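You operate a simulated robot arm through the tools that you are given. There is no shell and no other tool. Be economical: measure what you need, move in short steps, check, and stop when the job is done.

The job below is to be done with a simulated robot arm. You get a single attempt, and the scene is never put back.

Task
Ready the intake for the road: isolator off, depth wheel leg locked at 0 cm, shaker lever to 0.
Fine: depth lock knob out, wind the depth handwheel, knob home again.

The check looks at the end state, three seconds after you hand in, the way a careful person would. Anything else that was tipped, shoved, dropped, spilled or broken makes it a failure.

Robot
A 7-joint arm with a two-finger parallel gripper on a trunk, on a base that drives. Base frame: it is fixed to the floor where the robot stands at the start and does not move with it; the origin is under the middle of the robot, x ahead of it, y to its left, z up. Readings come in m, degrees, newtons and seconds.
With the tool pointing down near the work surface it reaches from about 0.1 to 0.8 m from the robot's upright axis, wherever it stands. Its first joint turns from -115.0 to 115.0 degrees. Places, roughly: isolator knob [0.6, 0, 0.9]; depth lock knob [-0.1, -1, 0.4]; depth handwheel [-0.1, -1, 0.6]; shaker lever [1.2, 0.5, 0.4]; rod web [1.7, -0.2, 0.5]. Payload 3.91 kg.
The tool frame sits at the grasp point between the pads (the TCP): z along the fingers, y along the line on which they close. The tips reach 0.03 m beyond it. Largest opening 0.11 m; finger width 0.02, thickness 0.01; the body of the gripper, 0.048 by 0.112 m, starts 0.055 m behind the TCP.
Orientation is that of the tool frame in the base frame, as [roll, pitch, yaw] about the fixed x, y, z axes, in that order (R = Rz(yaw) Ry(pitch) Rx(roll)). With the fingers straight down and closing along the base's y, the tool's x points along the base's -x, its y along +y and its z along -z.

Tools
- The arm moves only by the tool step_arm. Its argument "steps" is a list that holds one entry, the list of rows, each a list of 7 numbers: the finger opening in m, from 0 to 0.11, then the shift along the tool's x, y, z in m, then the turn, a rotation vector about the tool's x, y, z in degrees. In form: [[[fingers, x, y, z, ax, ay, az], ...]]. A call has 1 to 12 rows; each row shifts and turns the commanded pose from where the row before left it, along the tool's axes as they then stand. Rows are played at 5 a second. More than 0.05 m and 8.6 degrees between two rows, or a gripper value outside its range, and nothing of the call is played. A pose out of reach is approached as far as the arm can. The call stops where the force on the tool passes 60 N (or 10 N more than at its start, if that is more) or the arm is blocked; 0.2 s more then pass. The fingers move at their own pace (about 0.153 m/s each) and stop on an object; they squeeze with about 28 N. The grip force told is the motor's: it shows also when the fingers shut on nothing. Time passes only in rows, and 0.2 s behind the last, so rows that do not move let the fingers close. The reply holds the time, the measured pose of the TCP, the force on the tool along the base axes, the opening and the grip force, in the units named above and with some noise, and new pictures: "show" is both (left out), scene, wrist or none.
- Cameras (640 x 400 px; columns grow to the right, rows downward): "scene" is now at [0.1758, 0.13, 1.285]; the picture's right is [-0.94, -0.33, 0.00], its down [-0.20, 0.56, -0.80] and it looks along [0.27, -0.76, -0.59] (base axes); focal length 292 px, centre (320, 200). "wrist" rides on the gripper at [0.072, 0.017, -0.103] in the tool frame; the picture's right is [-0.23, 0.97, 0.00], its down [-0.76, -0.18, -0.62] and it looks along [-0.61, -0.14, 0.78] (tool axes); focal length 222 px, centre (320, 200). There is no depth. A picture from a camera that has moved, and an enlarged one, comes with that camera's place and axes in the base frame and with its lens. The place of the scene camera against the robot may be out by one fixed shift of up to 0.012 m in any direction.
- slide_trunk(by): slides the trunk up (or, below 0, down) by that many m; the arm and the scene camera ride with it, the base frame stays. It gives what a move gives, with no picture.
- roll_base(legs): drives the robot by 1 to 6 legs, each [ahead, left, turn to the left] in m, m and degrees, along the robot's own axes; the way and the turn of a leg run together, so that a leg with both is an arc; at most 1.5 m and 180 degrees a leg. The arm and the cameras ride along, it lands a little off, and it stops where it bumps. It gives what a move gives, and a new picture of the scene camera.
- head_to(pan, tilt): turns the head with the scene camera to pan (to the left, within 80 degrees either way) and tilt (down, from -29 to 69), counted from straight ahead of the robot. It gives what a move gives, and a new picture of the scene camera.
- close_up(camera, box): a new picture of the part [left, top, right, bottom] of that camera's present view, enlarged. No time passes.
- job_done(): hands the job in; it is judged then, once.

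Go step by step. Nothing tells you exact positions but the pictures and the camera data: compare them with the known pose of the tool, close in by small moves and look again before you grip or let go. The budget is 120 turns and 260 pictures, counting those below and the enlarged ones. Unless the task says otherwise, let go and move clear before handing in, and close with one line.

The tools are called after "Request:" as name(argument=value, ...) on one line, values as JSON. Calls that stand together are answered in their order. step_arm: Moves the arm, as the interface text tells. Its arguments: {"type":"object","properties":{"steps":{"type":"array","items":{"type":"array","items":{"type":"array","items":{"type":"number"}}}},"show":{"type":"string","enum":["both","scene","wrist","none"]}},"required":["steps"]} The other tools are called the same way: slide_trunk (by) slides the trunk up or down; roll_base (legs) drives the base; head_to (pan, tilt) turns the head that bears the scene camera; close_up (camera, box) takes an enlarged picture of a part of a camera's view; job_done () hands the job in.

At the start:

```text
time: 0.0
tool_pos: [0.1313, -0.4786, 1.0391]
tcp_rot: [-180.0, -0.1, -179.9]
contact_force: [0.4, 0.1, 0.3]
gripper_width: 0.1099
grip_force: 0.0
trunk travel left (down, up): [-0.625, 0.365]
robot x, y, heading: [-0.0046, -0.0035, 0.1]
head pan, tilt: [-70.4, 36.5]
```

scene: 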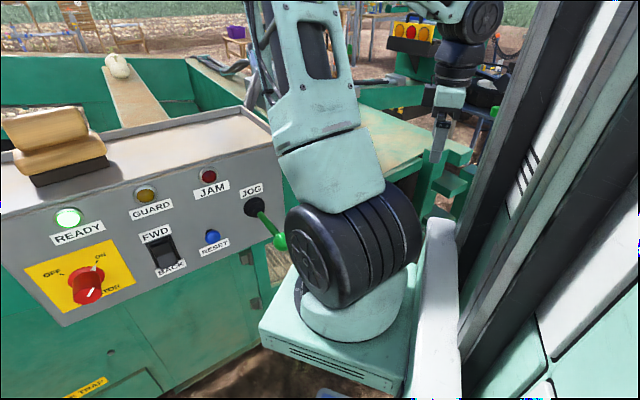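
wrist: 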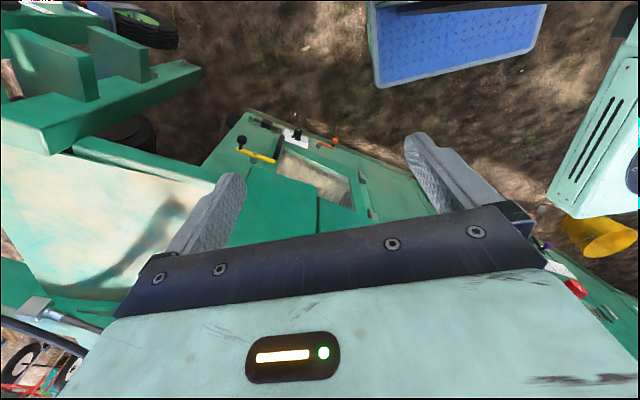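

I see the control panel with the red isolator on its left (pointing at ON or in-between). First I look at it close, and look around with the head.

Request:
close_up(camera="scene", box=[0, 160, 300, 348])

Request:
close_up(camera="wrist", box=[180, 90, 420, 240])

Request:
head_to(pan=-10, tilt=40)

```text
2.13 times, centred on (150, 254) of scene
camera zoom: at [0.1758, 0.13, 1.285], right [-0.94, -0.33, 0.0], down [-0.2, 0.56, -0.8], along [0.27, -0.76, -0.59], focal length 621 px, centre (682, 85)
```

zoom: 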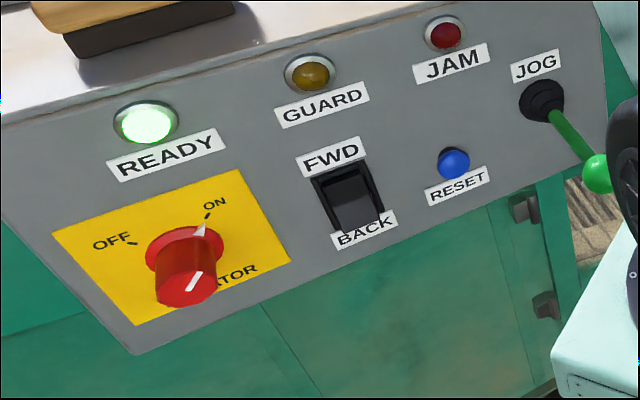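

```text
2.67 times, centred on (300, 165) of wrist
camera zoom: at [0.0584, -0.4609, 1.1438], right [0.23, 0.97, 0.0], down [0.76, -0.18, 0.62], along [0.61, -0.14, -0.78], focal length 592 px, centre (373, 293)
```

zoom: 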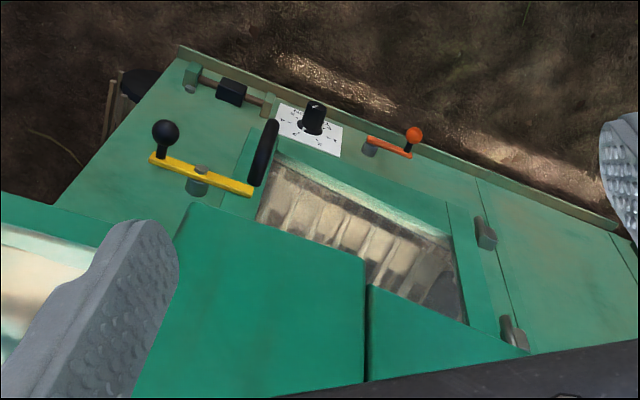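

```text
time: 1.3
tool_pos: [0.1306, -0.4782, 1.0389]
tcp_rot: [180.0, -0.1, 180.0]
contact_force: [1.0, -0.3, 0.0]
gripper_width: 0.11
grip_force: 0.1
trunk travel left (down, up): [-0.625, 0.365]
robot x, y, heading: [0.0004, 0.0002, -0.2]
head pan, tilt: [-10.0, 40.0]
camera scene: at [0.2304, 0.1974, 1.2797], right [-0.17, -0.98, 0.0], down [-0.63, 0.11, -0.77], along [0.75, -0.13, -0.64], focal length 292 px, centre (320, 200)
```

scene: 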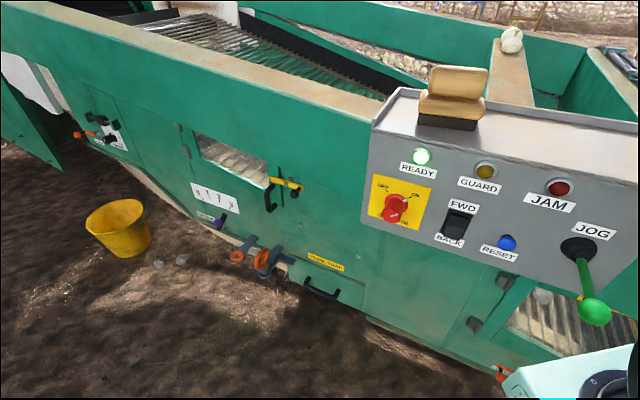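

The shaker lever with its scale is probably the purple knob on the machine's side; I take close-ups.

Request:
close_up(camera="scene", box=[180, 170, 310, 251])

Request:
close_up(camera="scene", box=[60, 90, 220, 190])

Request:
close_up(camera="scene", box=[350, 160, 450, 240])

Request:
head_to(pan=-80, tilt=30)

```text
4.92 times, centred on (245, 210) of scene
camera zoom: at [0.2304, 0.1974, 1.2797], right [-0.17, -0.98, 0.0], down [-0.63, 0.11, -0.77], along [0.75, -0.13, -0.64], focal length 1438 px, centre (689, 148)
```

zoom: 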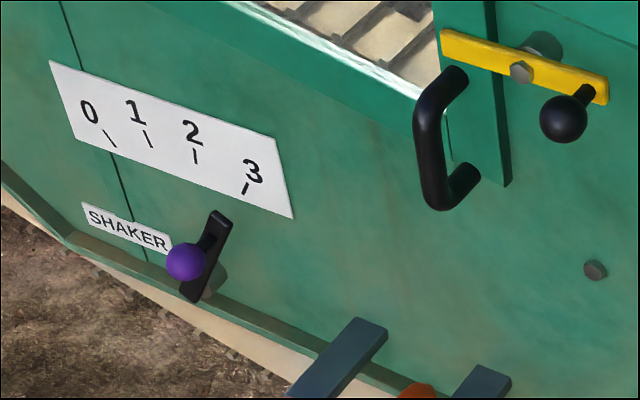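

```text
4.00 times, centred on (140, 140) of scene
camera zoom: at [0.2304, 0.1974, 1.2797], right [-0.17, -0.98, 0.0], down [-0.63, 0.11, -0.77], along [0.75, -0.13, -0.64], focal length 1168 px, centre (1040, 440)
```

zoom: 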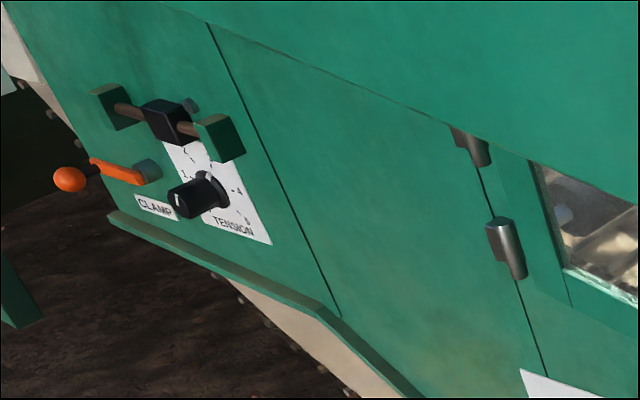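

```text
5.00 times, centred on (400, 200) of scene
camera zoom: at [0.2304, 0.1974, 1.2797], right [-0.17, -0.98, 0.0], down [-0.63, 0.11, -0.77], along [0.75, -0.13, -0.64], focal length 1460 px, centre (-80, 200)
```

zoom: 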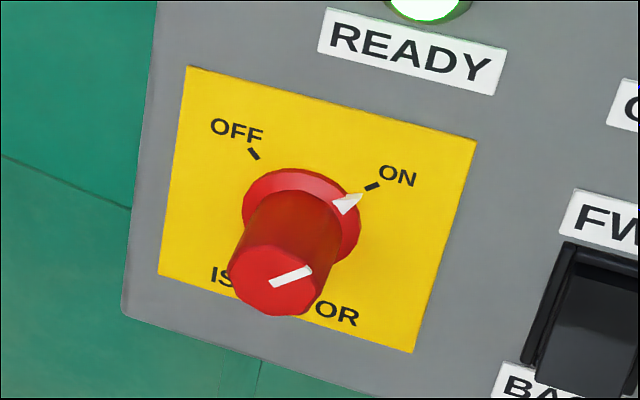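

```text
time: 2.7
tool_pos: [0.1314, -0.4782, 1.0397]
tcp_rot: [180.0, -0.1, -180.0]
contact_force: [0.2, -0.3, -0.4]
gripper_width: 0.11
grip_force: 0.1
trunk travel left (down, up): [-0.625, 0.365]
robot x, y, heading: [0.0015, -0.0006, -0.0]
head pan, tilt: [-80.0, 30.0]
camera scene: at [0.1624, 0.1232, 1.2951], right [-0.98, -0.17, 0.0], down [-0.09, 0.49, -0.87], along [0.15, -0.85, -0.5], focal length 292 px, centre (320, 200)
```

scene: 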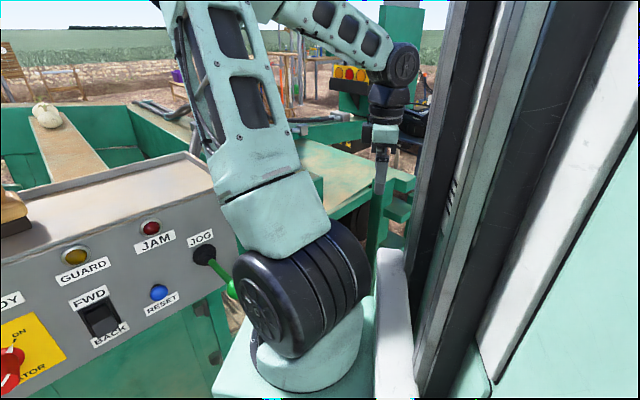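

The machine side runs diagonally, with its normal about 41° off my heading; the isolator comes out at about (0.65,-0.03,0.88). I back off a little and turn to face the side squarely.

Request:
roll_base(legs=[[-0.1, 0.0, 0], [0, 0, -41]])

Request:
head_to(pan=30, tilt=35)

Request:
head_to(pan=-35, tilt=40)

```text
time: 5.8
tool_pos: [-0.3237, -0.4443, 1.0399]
tcp_rot: [180.0, -0.1, 138.2]
contact_force: [-0.4, 0.4, -0.1]
gripper_width: 0.1101
grip_force: 0.1
trunk travel left (down, up): [-0.625, 0.365]
robot x, y, heading: [-0.1027, -0.0013, -42.0]
head pan, tilt: [-80.0, 30.0]
camera scene: at [0.0971, -0.0113, 1.2951], right [-0.85, 0.53, 0.0], down [0.26, 0.43, -0.87], along [-0.46, -0.74, -0.5], focal length 292 px, centre (320, 200)
```

scene: 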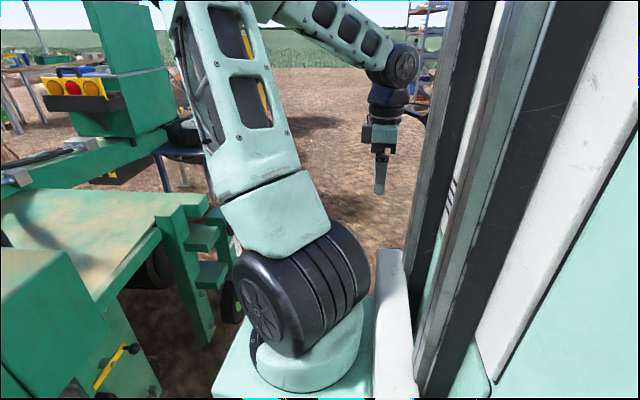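

```text
time: 7.7
tool_pos: [-0.3238, -0.4439, 1.0396]
tcp_rot: [-180.0, 0.0, 138.1]
contact_force: [0.1, -0.5, -0.7]
gripper_width: 0.11
grip_force: 0.0
trunk travel left (down, up): [-0.625, 0.365]
robot x, y, heading: [-0.1028, 0.003, -41.8]
head pan, tilt: [30.0, 35.0]
camera scene: at [0.231, 0.0476, 1.2873], right [-0.2, -0.98, 0.0], down [-0.56, 0.12, -0.82], along [0.8, -0.17, -0.57], focal length 292 px, centre (320, 200)
```

scene: 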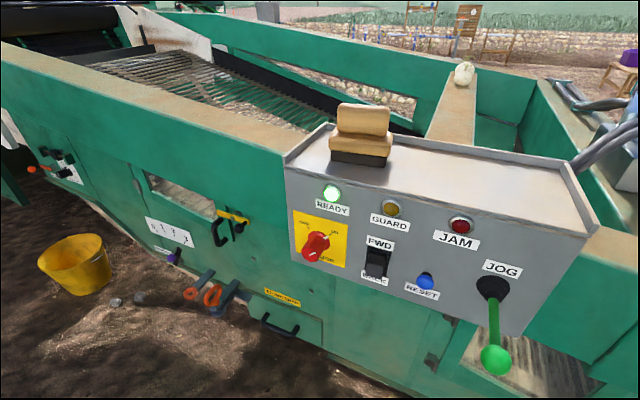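

```text
time: 9.0
tool_pos: [-0.323, -0.444, 1.0391]
tcp_rot: [-180.0, -0.1, 138.2]
contact_force: [0.2, -0.2, -0.2]
gripper_width: 0.1097
grip_force: 0.1
trunk travel left (down, up): [-0.625, 0.365]
robot x, y, heading: [-0.1024, 0.0007, -42.0]
head pan, tilt: [-35.0, 40.0]
camera scene: at [0.1643, -0.0172, 1.2797], right [-0.97, -0.23, 0.0], down [-0.15, 0.63, -0.77], along [0.18, -0.75, -0.64], focal length 292 px, centre (320, 200)
```

scene: 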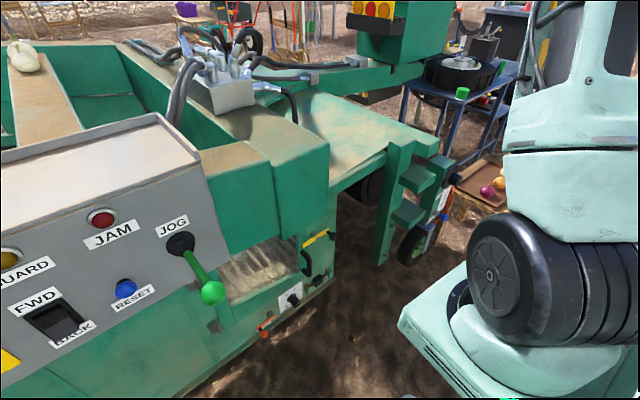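

I can see the depth wheel at the machine's end (small wheel under a platform). I take a close look at it.

Request:
close_up(camera="scene", box=[370, 130, 530, 280])

Request:
close_up(camera="scene", box=[220, 210, 350, 340])

```text
2.67 times, centred on (450, 205) of scene
camera zoom: at [0.1643, -0.0172, 1.2797], right [-0.97, -0.23, 0.0], down [-0.15, 0.63, -0.77], along [0.18, -0.75, -0.64], focal length 779 px, centre (-27, 187)
```

zoom: 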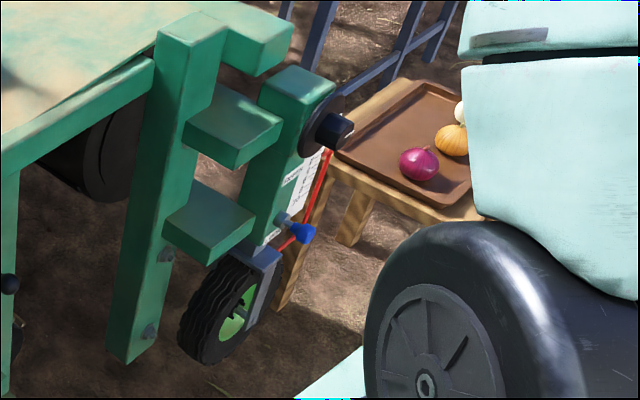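

```text
3.08 times, centred on (285, 275) of scene
camera zoom: at [0.1643, -0.0172, 1.2797], right [-0.97, -0.23, 0.0], down [-0.15, 0.63, -0.77], along [0.18, -0.75, -0.64], focal length 898 px, centre (428, -31)
```

zoom: 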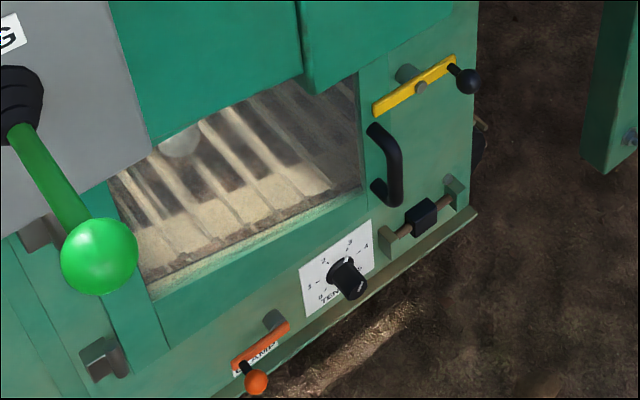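

The handwheel, blue lock knob and scale sit on the wheel leg at the far end. First the isolator: I strafe left along the panel.

Request:
roll_base(legs=[[-0.08, 0.5, 1]])

Request:
head_to(pan=-20, tilt=45)

```text
time: 12.0
tool_pos: [-0.0518, -0.0271, 1.04]
tcp_rot: [180.0, -0.1, 139.6]
contact_force: [0.3, -0.3, -0.5]
gripper_width: 0.1102
grip_force: 0.1
trunk travel left (down, up): [-0.625, 0.365]
robot x, y, heading: [0.1601, 0.4194, -40.5]
head pan, tilt: [-35.0, 40.0]
camera scene: at [0.4259, 0.4106, 1.2797], right [-0.97, -0.25, 0.0], down [-0.16, 0.62, -0.77], along [0.19, -0.74, -0.64], focal length 292 px, centre (320, 200)
```

scene: 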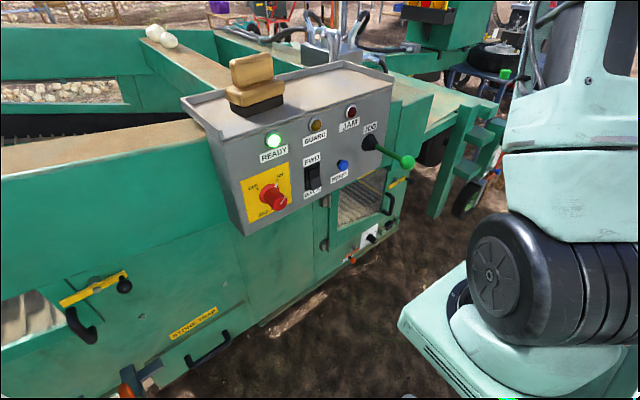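

```text
time: 12.7
tool_pos: [-0.0522, -0.0275, 1.0395]
tcp_rot: [-180.0, -0.1, 139.6]
contact_force: [0.3, 0.2, -1.1]
gripper_width: 0.1098
grip_force: 0.0
trunk travel left (down, up): [-0.625, 0.365]
robot x, y, heading: [0.1601, 0.4245, -40.3]
head pan, tilt: [-20.0, 45.0]
camera scene: at [0.4445, 0.4221, 1.2725], right [-0.87, -0.49, 0.0], down [-0.35, 0.62, -0.71], along [0.35, -0.62, -0.71], focal length 292 px, centre (320, 200)
```

scene: 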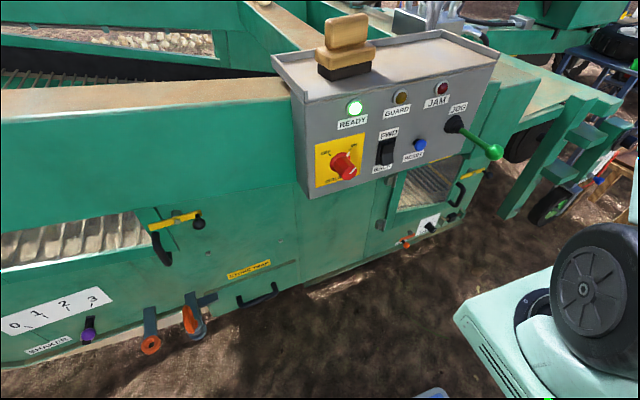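

Triangulated: isolator knob base at about (0.645,-0.032,0.884), with the panel vertical and its normal heading about -38°. I bring the arm forward, then swing the tool level while moving left.

Request:
step_arm(steps=[[[0.11, -0.05, 0, 0, 0, 0, 0], [0.11, -0.05, 0, 0, 0, 0, 0], [0.11, -0.05, 0, 0, 0, 0, 0], [0.11, -0.05, 0, 0, 0, 0, 0], [0.11, -0.05, 0, 0, 0, 0, 0], [0.11, -0.04, 0, 0, 0, 0, 0]]], show="none")

Request:
step_arm(steps=[[[0.11, 0, 0.04, 0, 0, -8.2, 0], [0.11, 0, 0.04, 0, 0, -8.2, 0], [0.11, 0, 0.04, 0, 0, -8.2, 0], [0.11, 0, 0.04, 0, 0, -8.2, 0], [0.11, 0, 0.04, 0, 0, -8.2, 0], [0.11, 0, 0.04, 0, 0, -8.2, 0], [0.11, 0, 0.04, 0, 0, -8.2, 0], [0.11, 0, 0.04, 0, 0, -8.2, 0], [0.11, 0, 0.04, 0, 0, -8.2, 0], [0.11, 0, 0.04, 0, 0, -8.2, 0], [0.11, 0, 0.04, 0, 0, -8, 0]]])

```text
time: 14.1
tool_pos: [0.1726, -0.2157, 1.0398]
tcp_rot: [180.0, 0.0, 139.6]
contact_force: [-0.3, -0.7, -1.0]
gripper_width: 0.11
grip_force: 0.0
trunk travel left (down, up): [-0.625, 0.365]
robot x, y, heading: [0.1595, 0.4279, -40.2]
head pan, tilt: [-20.0, 45.0]
```

```text
time: 16.5
tool_pos: [0.3925, -0.0932, 1.2894]
tcp_rot: [120.0, 89.9, 79.5]
contact_force: [-0.7, -0.3, 0.6]
gripper_width: 0.1099
grip_force: 0.1
out of reach, approached as far as the arm can: row 4, 5, 6, 7, 8, 9, 10, 11
trunk travel left (down, up): [-0.625, 0.365]
robot x, y, heading: [0.1599, 0.4228, -40.3]
head pan, tilt: [-20.0, 45.0]
camera scene: at [0.4441, 0.4221, 1.2726], right [-0.87, -0.49, 0.0], down [-0.35, 0.62, -0.71], along [0.35, -0.61, -0.71], focal length 292 px, centre (320, 200)
camera wrist: at [0.3241, -0.0118, 1.2189], right [0.63, 0.74, 0.23], down [-0.59, 0.27, 0.76], along [0.5, -0.62, 0.61], focal length 222 px, centre (320, 200)
```

scene: 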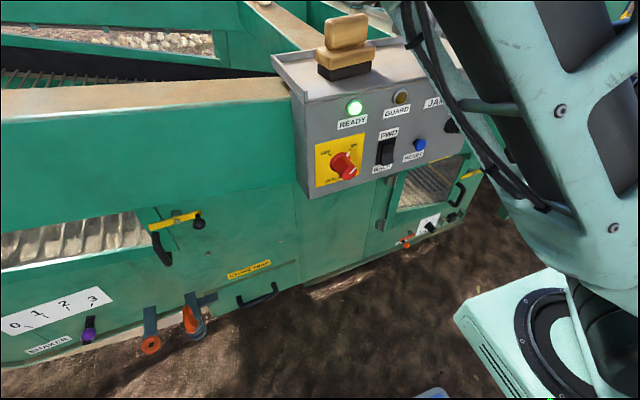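
wrist: 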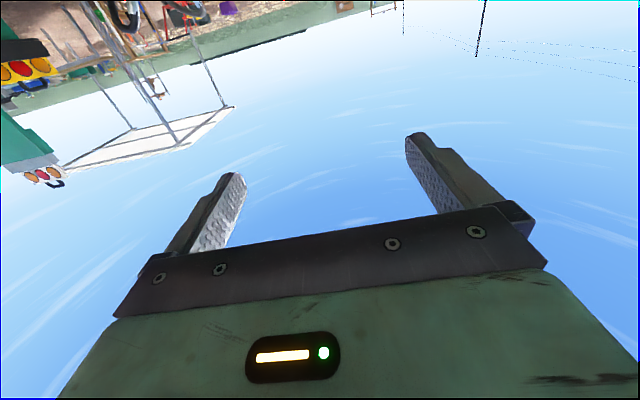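

The arm was cramped there. I back the base off and strafe left so that the knob sits straight ahead of the shoulder, then lower the trunk.

Request:
roll_base(legs=[[-0.22, 0.2, 1.5]])

Request:
slide_trunk(by=-0.3)

Request:
step_arm(steps=[[[0.11, 0, 0, 0, 0, 0, 0]]])

```text
time: 18.6
tool_pos: [0.3683, 0.2077, 1.2899]
tcp_rot: [166.0, 89.8, 127.0]
contact_force: [-0.8, -0.1, 0.1]
gripper_width: 0.1099
grip_force: 0.1
trunk travel left (down, up): [-0.625, 0.365]
robot x, y, heading: [0.1237, 0.7172, -38.9]
head pan, tilt: [-20.0, 45.0]
camera scene: at [0.4079, 0.7234, 1.2725], right [-0.86, -0.52, 0.0], down [-0.36, 0.61, -0.71], along [0.36, -0.61, -0.71], focal length 292 px, centre (320, 200)
```

scene: 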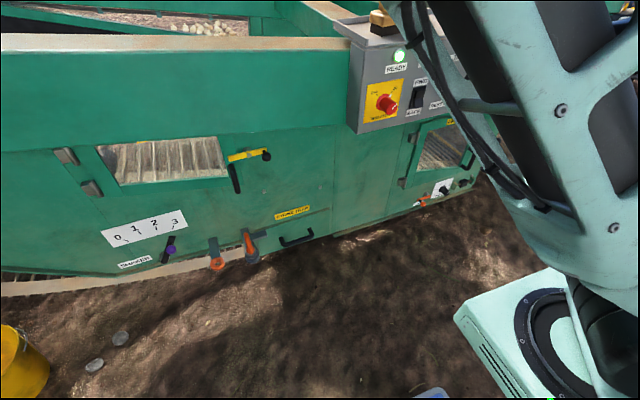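

```text
time: 21.6
tool_pos: [0.3678, 0.2073, 0.9899]
tcp_rot: [165.2, 89.8, 126.4]
contact_force: [0.1, -0.2, 0.6]
gripper_width: 0.1099
grip_force: 0.2
trunk travel left (down, up): [-0.325, 0.665]
robot x, y, heading: [0.1227, 0.7183, -39.1]
head pan, tilt: [-20.0, 45.0]
```

```text
time: 22.0
tool_pos: [0.3687, 0.2068, 0.9898]
tcp_rot: [166.2, 89.8, 127.3]
contact_force: [0.0, -0.3, 0.2]
gripper_width: 0.1099
grip_force: 0.0
trunk travel left (down, up): [-0.325, 0.665]
robot x, y, heading: [0.115, 0.7146, -39.0]
head pan, tilt: [-20.0, 45.0]
camera scene: at [0.4079, 0.7233, 0.9725], right [-0.86, -0.52, 0.0], down [-0.36, 0.61, -0.71], along [0.36, -0.61, -0.71], focal length 292 px, centre (320, 200)
camera wrist: at [0.2984, 0.2865, 0.9185], right [0.61, 0.76, 0.23], down [-0.59, 0.25, 0.76], along [0.52, -0.6, 0.6], focal length 222 px, centre (320, 200)
```

scene: 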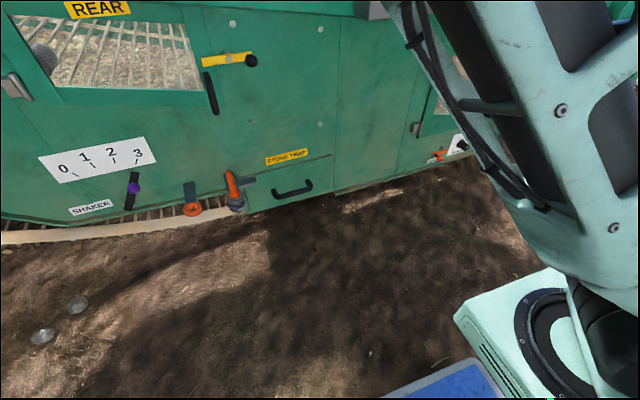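
wrist: 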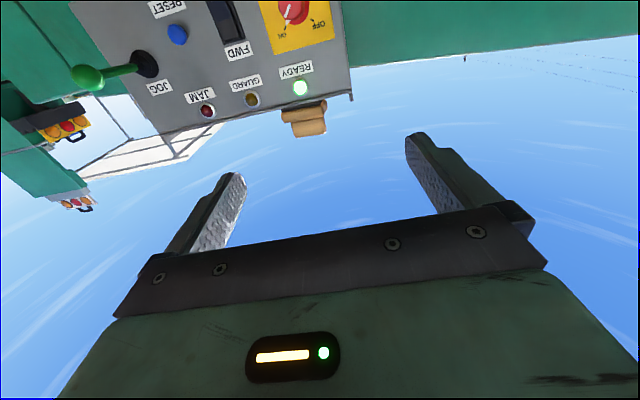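

The wrist view confirms my estimate of the knob position (it appears where predicted). I lower onto the knob's axis and close in partway.

Request:
step_arm(steps=[[[0.11, 0.05, -0.006, 0, 0, 0, 0], [0.11, 0.05, -0.006, 0, 0, 0, 0], [0.11, 0.006, 0, 0.04, 0, 0, 0], [0.11, 0, 0, 0.05, 0, 0, 0], [0.11, 0, 0, 0.05, 0, 0, 0], [0.11, 0, 0, 0.05, 0, 0, 0]]])

Request:
head_to(pan=-20, tilt=15)

```text
refused: row 1 steps farther than a row can; nothing moved
```

```text
time: 22.9
tool_pos: [0.3685, 0.2063, 0.9903]
tcp_rot: [166.2, 89.8, 127.0]
contact_force: [0.2, -0.5, -0.3]
gripper_width: 0.1102
grip_force: 0.1
trunk travel left (down, up): [-0.325, 0.665]
robot x, y, heading: [0.1251, 0.7138, -39.1]
head pan, tilt: [-20.0, 15.0]
camera scene: at [0.4141, 0.713, 1.0192], right [-0.86, -0.52, 0.0], down [-0.13, 0.22, -0.97], along [0.5, -0.83, -0.26], focal length 292 px, centre (320, 200)
```

scene: 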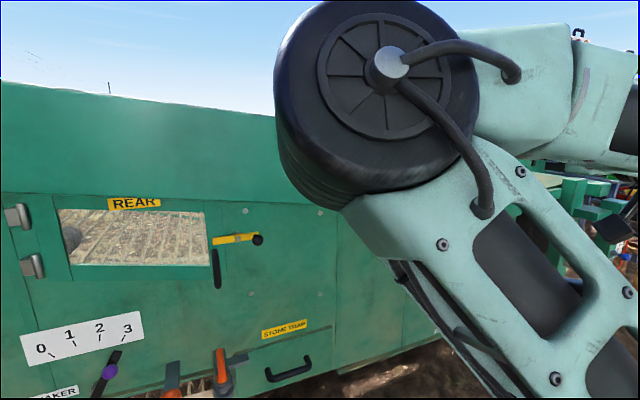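

Step was slightly too long; I repeat with smaller rows.

Request:
step_arm(steps=[[[0.11, 0.045, 0, 0, 0, 0, 0], [0.11, 0.045, 0, 0, 0, 0, 0], [0.11, 0.016, -0.012, 0.02, 0, 0, 0], [0.11, 0, 0, 0.045, 0, 0, 0], [0.11, 0, 0, 0.045, 0, 0, 0], [0.11, 0, 0, 0.045, 0, 0, 0], [0.11, 0, 0, 0, 0, 0, 0]]])

```text
time: 24.5
tool_pos: [0.4768, 0.0558, 0.9386]
tcp_rot: [169.2, 89.9, 130.2]
contact_force: [-0.8, -0.4, -0.9]
gripper_width: 0.1101
grip_force: 0.1
out of reach, approached as far as the arm can: row 1, 2
trunk travel left (down, up): [-0.325, 0.665]
robot x, y, heading: [0.1258, 0.7146, -39.0]
head pan, tilt: [-20.0, 15.0]
camera scene: at [0.4141, 0.713, 1.0193], right [-0.86, -0.52, 0.0], down [-0.13, 0.22, -0.97], along [0.5, -0.83, -0.26], focal length 292 px, centre (320, 200)
camera wrist: at [0.4064, 0.135, 0.868], right [0.61, 0.76, 0.23], down [-0.59, 0.25, 0.76], along [0.52, -0.6, 0.6], focal length 222 px, centre (320, 200)
```

scene: 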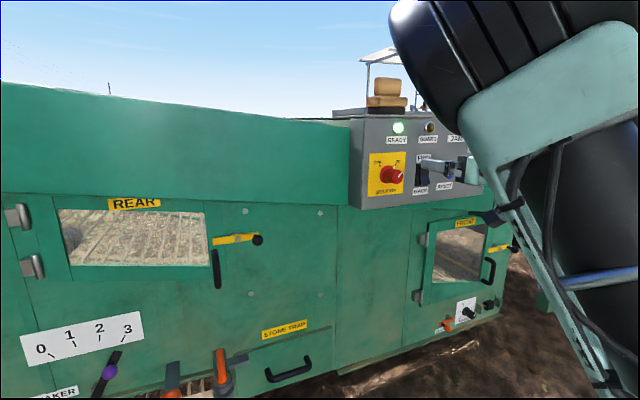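
wrist: 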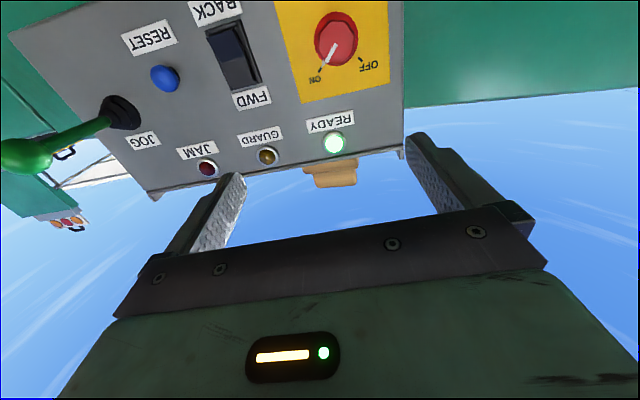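

The knob is again exactly where predicted. I correct sideways and down to align with its axis.

Request:
step_arm(steps=[[[0.11, 0.027, 0.019, 0, 0, 0, 0], [0.11, 0.028, 0.019, 0, 0, 0, 0], [0.11, 0, 0, 0.035, 0, 0, 0], [0.11, 0, 0, 0.035, 0, 0, 0], [0.11, 0, 0, 0, 0, 0, 0]]])

```text
time: 25.7
tool_pos: [0.5558, 0.0417, 0.8829]
tcp_rot: [167.0, 89.8, 128.0]
contact_force: [0.3, -0.5, -0.2]
gripper_width: 0.11
grip_force: 0.0
trunk travel left (down, up): [-0.325, 0.665]
robot x, y, heading: [0.1188, 0.7128, -39.0]
head pan, tilt: [-20.0, 15.0]
camera scene: at [0.4141, 0.713, 1.0193], right [-0.86, -0.52, 0.0], down [-0.13, 0.22, -0.97], along [0.5, -0.83, -0.26], focal length 292 px, centre (320, 200)
camera wrist: at [0.4857, 0.121, 0.8103], right [0.61, 0.76, 0.23], down [-0.59, 0.25, 0.76], along [0.52, -0.6, 0.6], focal length 222 px, centre (320, 200)
```

scene: 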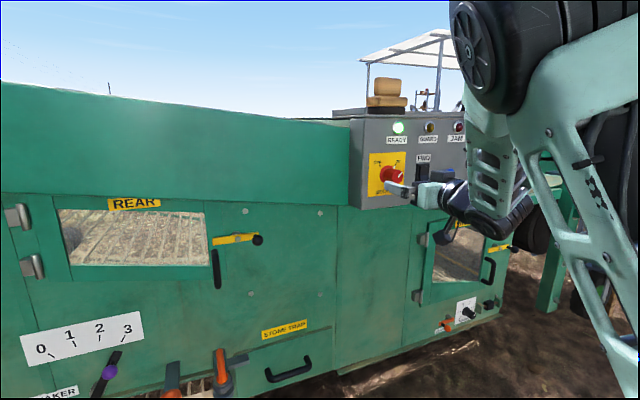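
wrist: 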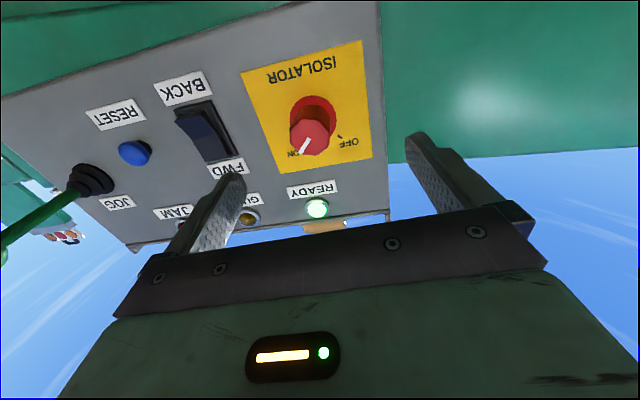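

The knob is about 0.05 m long, and I'm nearly on axis (off by about 8 mm). I correct, advance and look before closing.

Request:
step_arm(steps=[[[0.11, 0.004, -0.008, 0.02, 0, 0, 0], [0.11, 0, 0, 0.025, 0, 0, 0], [0.11, 0, 0, 0.02, 0, 0, 0], [0.11, 0, 0, 0, 0, 0, 0]]])

Request:
close_up(camera="scene", box=[340, 130, 470, 220])

```text
time: 26.7
tool_pos: [0.6037, -0.0055, 0.8804]
tcp_rot: [167.8, 89.7, 128.8]
contact_force: [-0.1, 0.1, 0.5]
gripper_width: 0.1098
grip_force: 0.0
trunk travel left (down, up): [-0.325, 0.665]
robot x, y, heading: [0.1238, 0.716, -39.2]
head pan, tilt: [-20.0, 15.0]
camera scene: at [0.4141, 0.713, 1.0193], right [-0.86, -0.52, 0.0], down [-0.13, 0.22, -0.97], along [0.5, -0.83, -0.26], focal length 292 px, centre (320, 200)
camera wrist: at [0.5333, 0.073, 0.8073], right [0.61, 0.76, 0.23], down [-0.59, 0.25, 0.76], along [0.52, -0.6, 0.6], focal length 222 px, centre (320, 200)
```

scene: 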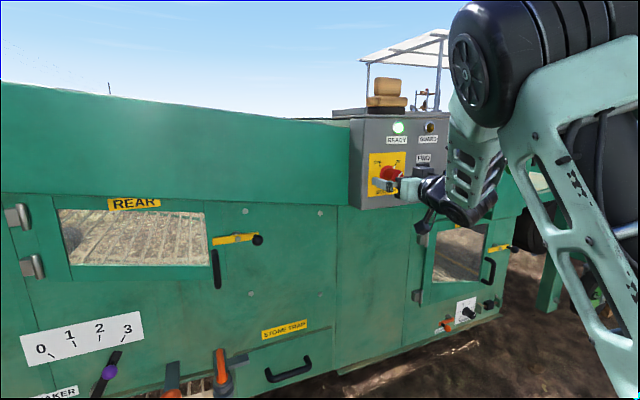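
wrist: 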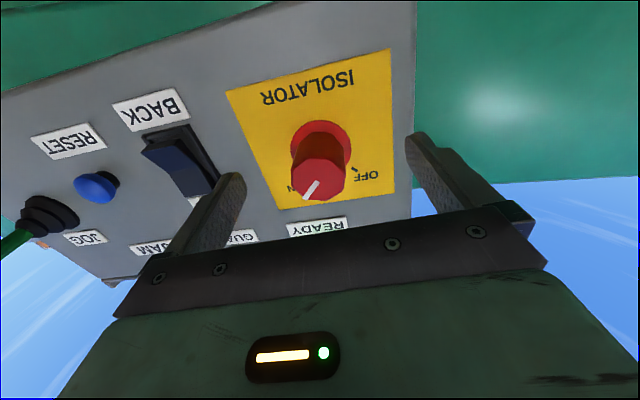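

```text
4.44 times, centred on (405, 175) of scene
camera zoom: at [0.4141, 0.713, 1.0193], right [-0.86, -0.52, 0.0], down [-0.13, 0.22, -0.97], along [0.5, -0.83, -0.26], focal length 1298 px, centre (-58, 311)
```

zoom: 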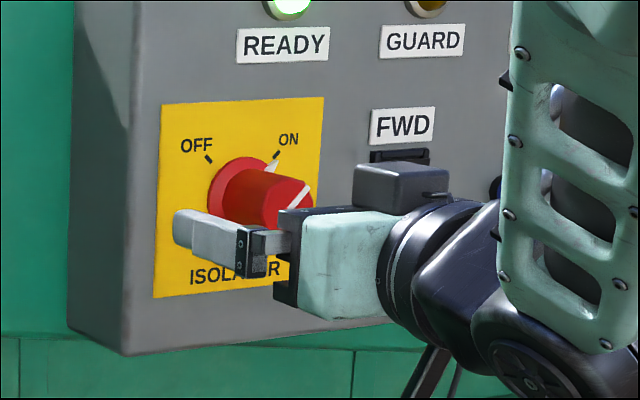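

Wrist and scene views disagree slightly on vertical alignment, so I enlarge the wrist view before gripping.

Request:
close_up(camera="wrist", box=[220, 80, 420, 205])

```text
3.20 times, centred on (320, 142) of wrist
camera zoom: at [0.5333, 0.073, 0.8073], right [0.61, 0.76, 0.23], down [-0.59, 0.25, 0.76], along [0.52, -0.6, 0.6], focal length 711 px, centre (320, 384)
```

zoom: 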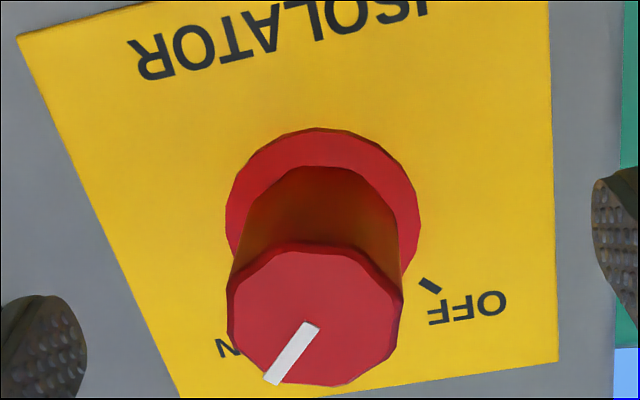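

Both rays meet at (0.657,-0.047,0.886): the panel is a bit deeper than I thought, and the knob is 6 mm above my axis. I correct, advance 26 mm and close.

Request:
step_arm(steps=[[[0.11, -0.006, -0.001, 0.013, 0, 0, 0], [0.11, 0, 0, 0.013, 0, 0, 0], [0.11, 0, 0, 0, 0, 0, 0], [0.06, 0, 0, 0, 0, 0, 0], [0.0, 0, 0, 0, 0, 0, 0], [0.0, 0, 0, 0, 0, 0, 0], [0.0, 0, 0, 0, 0, 0, 0]]])

Request:
close_up(camera="scene", box=[340, 130, 470, 220])

```text
time: 28.3
tool_pos: [0.6232, -0.0246, 0.8831]
tcp_rot: [164.8, 89.8, 125.8]
contact_force: [-1.0, -9.8, 0.0]
gripper_width: 0.0383
grip_force: 45.5
trunk travel left (down, up): [-0.325, 0.665]
robot x, y, heading: [0.1221, 0.7142, -39.2]
head pan, tilt: [-20.0, 15.0]
camera scene: at [0.4141, 0.7126, 1.0193], right [-0.86, -0.52, 0.0], down [-0.13, 0.22, -0.97], along [0.5, -0.83, -0.26], focal length 292 px, centre (320, 200)
camera wrist: at [0.5522, 0.0551, 0.8122], right [0.61, 0.76, 0.23], down [-0.59, 0.25, 0.76], along [0.52, -0.6, 0.6], focal length 222 px, centre (320, 200)
```

scene: 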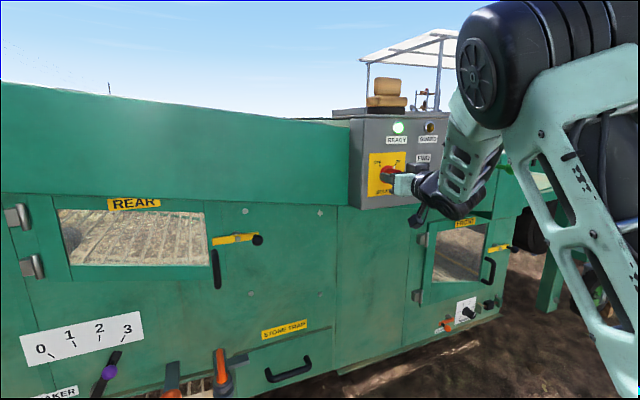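
wrist: 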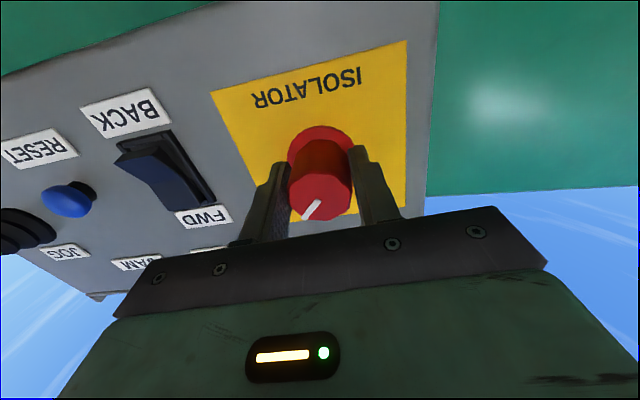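

```text
4.44 times, centred on (405, 175) of scene
camera zoom: at [0.4141, 0.7126, 1.0193], right [-0.86, -0.52, 0.0], down [-0.13, 0.22, -0.97], along [0.5, -0.83, -0.26], focal length 1298 px, centre (-58, 311)
```

zoom: 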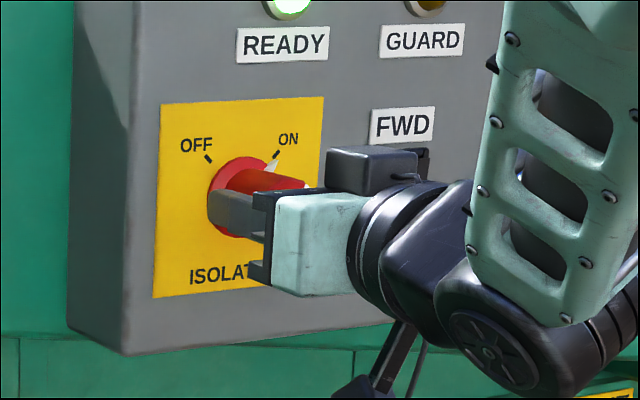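

The knob is gripped (0.038 m). I turn it counter-clockwise as seen from the front, i.e. negative about tool z.

Request:
step_arm(steps=[[[0, 0, 0, 0, 0, 0, -8], [0, 0, 0, 0, 0, 0, -8], [0, 0, 0, 0, 0, 0, -8], [0, 0, 0, 0, 0, 0, -8], [0, 0, 0, 0, 0, 0, -8], [0, 0, 0, 0, 0, 0, -8], [0, 0, 0, 0, 0, 0, -8], [0, 0, 0, 0, 0, 0, -8], [0, 0, 0, 0, 0, 0, -8], [0, 0, 0, 0, 0, 0, -8], [0, 0, 0, 0, 0, 0, -8]]])

Request:
close_up(camera="scene", box=[340, 130, 470, 220])

```text
time: 30.7
tool_pos: [0.6199, -0.0242, 0.8849]
tcp_rot: [-90.1, 2.0, -129.2]
contact_force: [8.0, -33.9, 11.1]
gripper_width: 0.0367
grip_force: 44.8
trunk travel left (down, up): [-0.325, 0.665]
robot x, y, heading: [0.1209, 0.715, -38.9]
head pan, tilt: [-20.0, 15.0]
camera scene: at [0.4141, 0.7122, 1.0193], right [-0.86, -0.52, 0.0], down [-0.13, 0.22, -0.97], along [0.5, -0.83, -0.26], focal length 292 px, centre (320, 200)
camera wrist: at [0.4943, -0.0139, 0.8666], right [0.16, 0.2, -0.97], down [-0.01, 0.98, 0.2], along [0.99, -0.03, 0.16], focal length 222 px, centre (320, 200)
```

scene: 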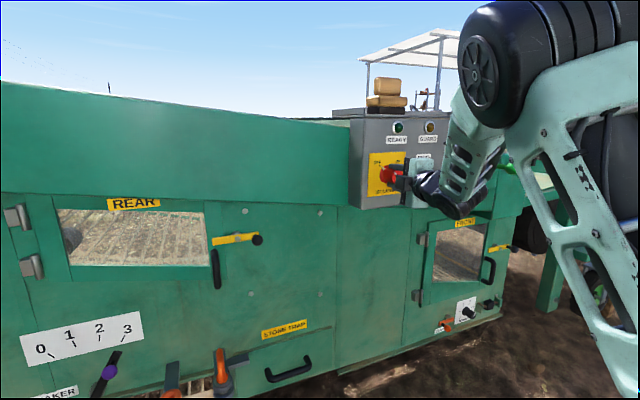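
wrist: 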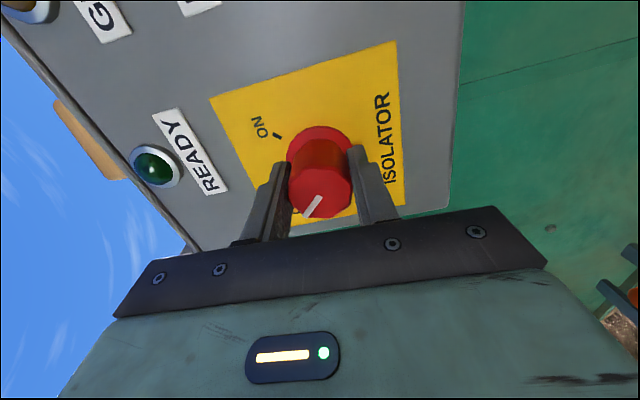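

```text
4.44 times, centred on (405, 175) of scene
camera zoom: at [0.4141, 0.7122, 1.0193], right [-0.86, -0.52, 0.0], down [-0.13, 0.22, -0.97], along [0.5, -0.83, -0.26], focal length 1298 px, centre (-58, 311)
```

zoom: 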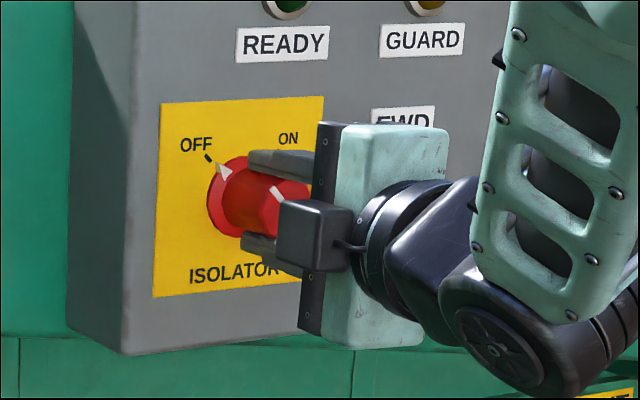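

READY is dark and the pointer sits at OFF. I open and back straight out.

Request:
step_arm(steps=[[[0.06, 0, 0, 0, 0, 0, 0], [0.1, 0, 0, 0, 0, 0, 0], [0.1, 0, 0, -0.03, 0, 0, 0], [0.1, 0, 0, -0.04, 0, 0, 0], [0.1, 0, 0, -0.04, 0, 0, 0], [0.1, 0, 0, -0.04, 0, 0, 0]]])

Request:
close_up(camera="scene", box=[340, 110, 470, 220])

```text
time: 32.1
tool_pos: [0.5054, 0.0692, 0.8866]
tcp_rot: [-90.2, 1.9, -128.8]
contact_force: [-0.3, -0.7, -0.1]
gripper_width: 0.0999
grip_force: 0.1
trunk travel left (down, up): [-0.325, 0.665]
robot x, y, heading: [0.1207, 0.7155, -39.1]
head pan, tilt: [-20.0, 15.0]
camera scene: at [0.4142, 0.7129, 1.0192], right [-0.86, -0.52, 0.0], down [-0.13, 0.22, -0.97], along [0.5, -0.83, -0.26], focal length 292 px, centre (320, 200)
camera wrist: at [0.3792, 0.0785, 0.8686], right [0.16, 0.21, -0.97], down [-0.01, 0.98, 0.21], along [0.99, -0.02, 0.16], focal length 222 px, centre (320, 200)
```

scene: 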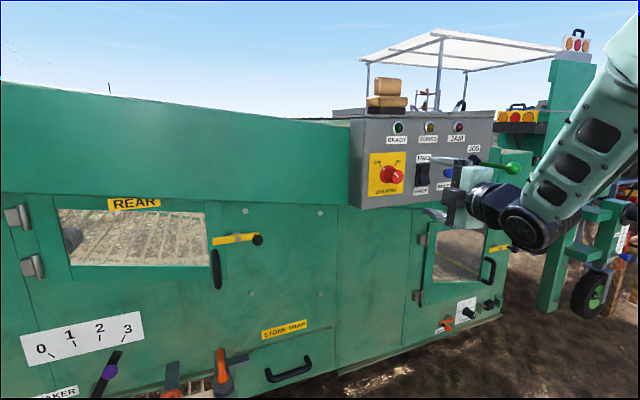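
wrist: 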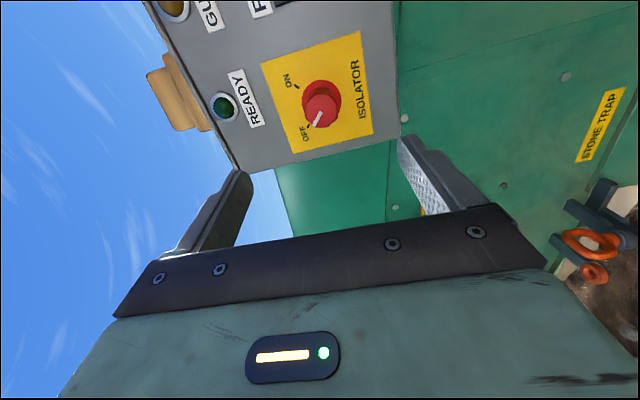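

```text
3.64 times, centred on (405, 165) of scene
camera zoom: at [0.4142, 0.7129, 1.0192], right [-0.86, -0.52, 0.0], down [-0.13, 0.22, -0.97], along [0.5, -0.83, -0.26], focal length 1062 px, centre (11, 327)
```

zoom: 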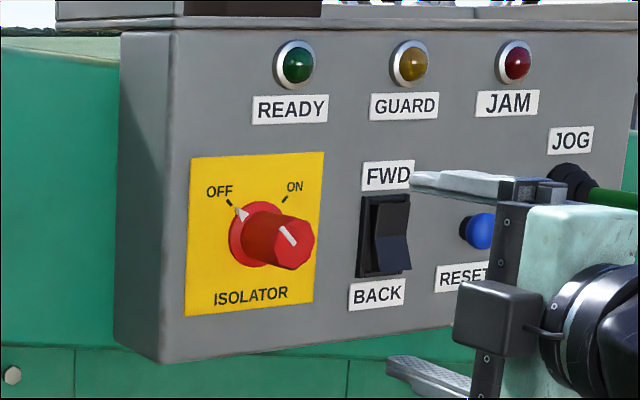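

Isolator is OFF. Next the shaker lever: a close look at it.

Request:
head_to(pan=5, tilt=35)

Request:
close_up(camera="scene", box=[120, 170, 400, 345])

```text
time: 33.0
tool_pos: [0.5035, 0.0673, 0.8868]
tcp_rot: [-90.1, 2.0, -129.0]
contact_force: [-0.1, 0.2, 0.2]
gripper_width: 0.0998
grip_force: 0.1
trunk travel left (down, up): [-0.325, 0.665]
robot x, y, heading: [0.1204, 0.7123, -38.7]
head pan, tilt: [5.0, 35.0]
camera scene: at [0.4389, 0.7437, 0.9874], right [-0.56, -0.83, 0.0], down [-0.47, 0.32, -0.82], along [0.68, -0.46, -0.57], focal length 292 px, centre (320, 200)
```

scene: 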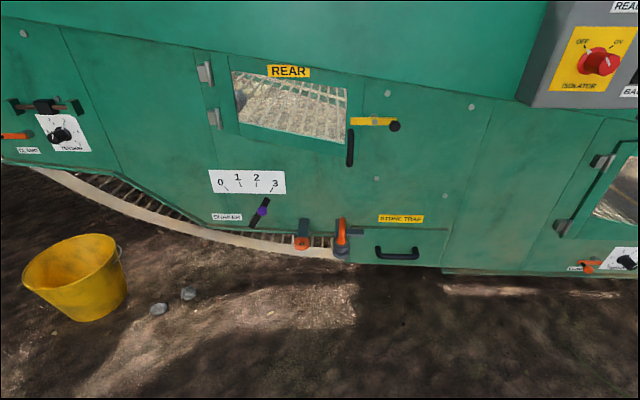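

```text
2.29 times, centred on (260, 258) of scene
camera zoom: at [0.4389, 0.7437, 0.9874], right [-0.56, -0.83, 0.0], down [-0.47, 0.32, -0.82], along [0.68, -0.46, -0.57], focal length 667 px, centre (457, 69)
```

zoom: 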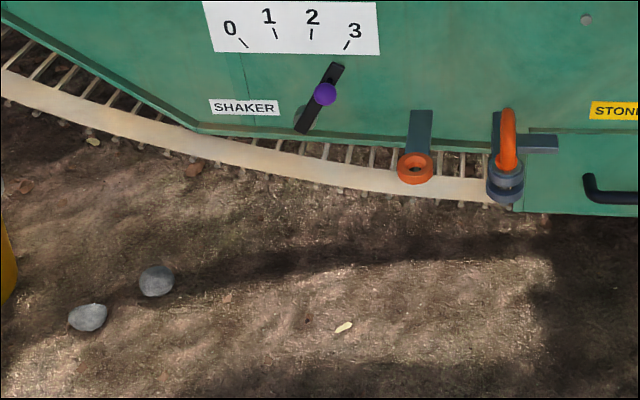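

The lever is at 3, with its purple ball at about (1.203,0.462,0.393) and pivot below. I pull the arm back a bit, undo the wrist turn, then drive left along the machine and lower.

Request:
step_arm(steps=[[[0.1, 0, 0, -0.02, 0, 0, 8.2], [0.1, 0, 0, -0.02, 0, 0, 8.2], [0.1, 0, 0, -0.02, 0, 0, 8.2], [0.1, 0, 0, 0, 0, 0, 8.2], [0.1, 0, 0, 0, 0, 0, 8.2], [0.1, 0, 0, 0, 0, 0, 8.2], [0.1, 0, 0, 0, 0, 0, 8.2], [0.1, 0, 0, 0, 0, 0, 8.2], [0.1, 0, 0, 0, 0, 0, 8.2], [0.1, 0, 0, 0, 0, 0, 8.2], [0.1, 0, 0, 0, 0, 0, 6]]], show="none")

Request:
roll_base(legs=[[0.0, 0.78, 0]])

Request:
slide_trunk(by=-0.3)

Request:
head_to(pan=-25, tilt=25)

```text
time: 35.4
tool_pos: [0.458, 0.1088, 0.8857]
tcp_rot: [133.4, 89.7, 94.4]
contact_force: [-0.3, -0.3, -0.2]
gripper_width: 0.1
grip_force: 0.1
trunk travel left (down, up): [-0.325, 0.665]
robot x, y, heading: [0.1242, 0.7144, -39.0]
head pan, tilt: [5.0, 35.0]
```

```text
time: 39.6
tool_pos: [0.9502, 0.7138, 0.8857]
tcp_rot: [165.1, 89.8, 125.0]
contact_force: [-0.2, 0.9, -0.1]
gripper_width: 0.1
grip_force: 0.1
trunk travel left (down, up): [-0.325, 0.665]
robot x, y, heading: [0.6223, 1.3277, -40.2]
head pan, tilt: [5.0, 35.0]
camera scene: at [0.9418, 1.3485, 0.9873], right [-0.57, -0.82, 0.0], down [-0.47, 0.33, -0.82], along [0.67, -0.47, -0.57], focal length 292 px, centre (320, 200)
```

scene: 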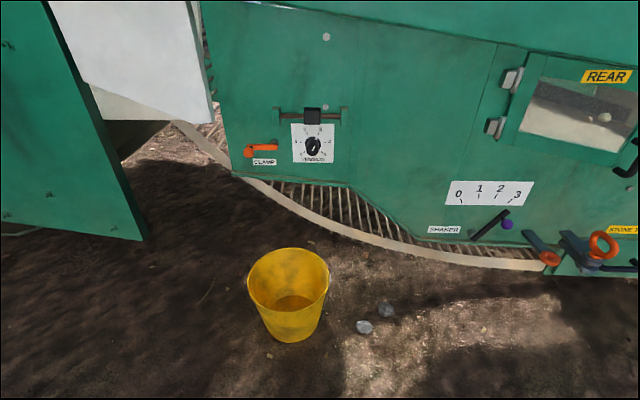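

```text
time: 42.6
tool_pos: [0.95, 0.7119, 0.5852]
tcp_rot: [164.8, 89.7, 124.8]
contact_force: [-0.6, -0.3, -0.4]
gripper_width: 0.1004
grip_force: 0.0
trunk travel left (down, up): [-0.025, 0.965]
robot x, y, heading: [0.6264, 1.3275, -40.1]
head pan, tilt: [5.0, 35.0]
```

```text
time: 43.6
tool_pos: [0.9501, 0.7141, 0.5857]
tcp_rot: [164.8, 89.8, 124.8]
contact_force: [-0.5, 0.1, -0.2]
gripper_width: 0.0999
grip_force: 0.1
trunk travel left (down, up): [-0.025, 0.965]
robot x, y, heading: [0.6266, 1.3263, -40.3]
head pan, tilt: [-25.0, 25.0]
camera scene: at [0.9087, 1.3155, 0.703], right [-0.91, -0.42, 0.0], down [-0.18, 0.38, -0.91], along [0.38, -0.82, -0.42], focal length 292 px, centre (320, 200)
```

scene: 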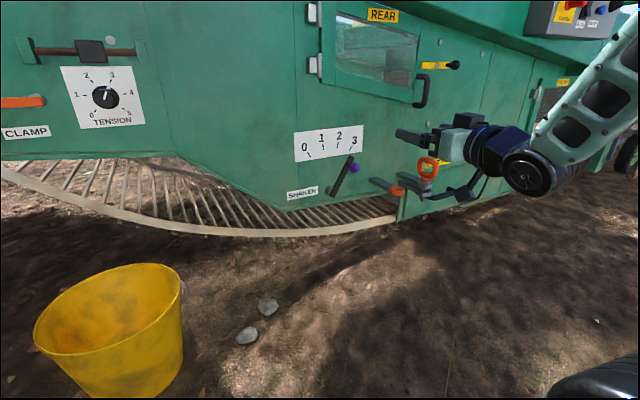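

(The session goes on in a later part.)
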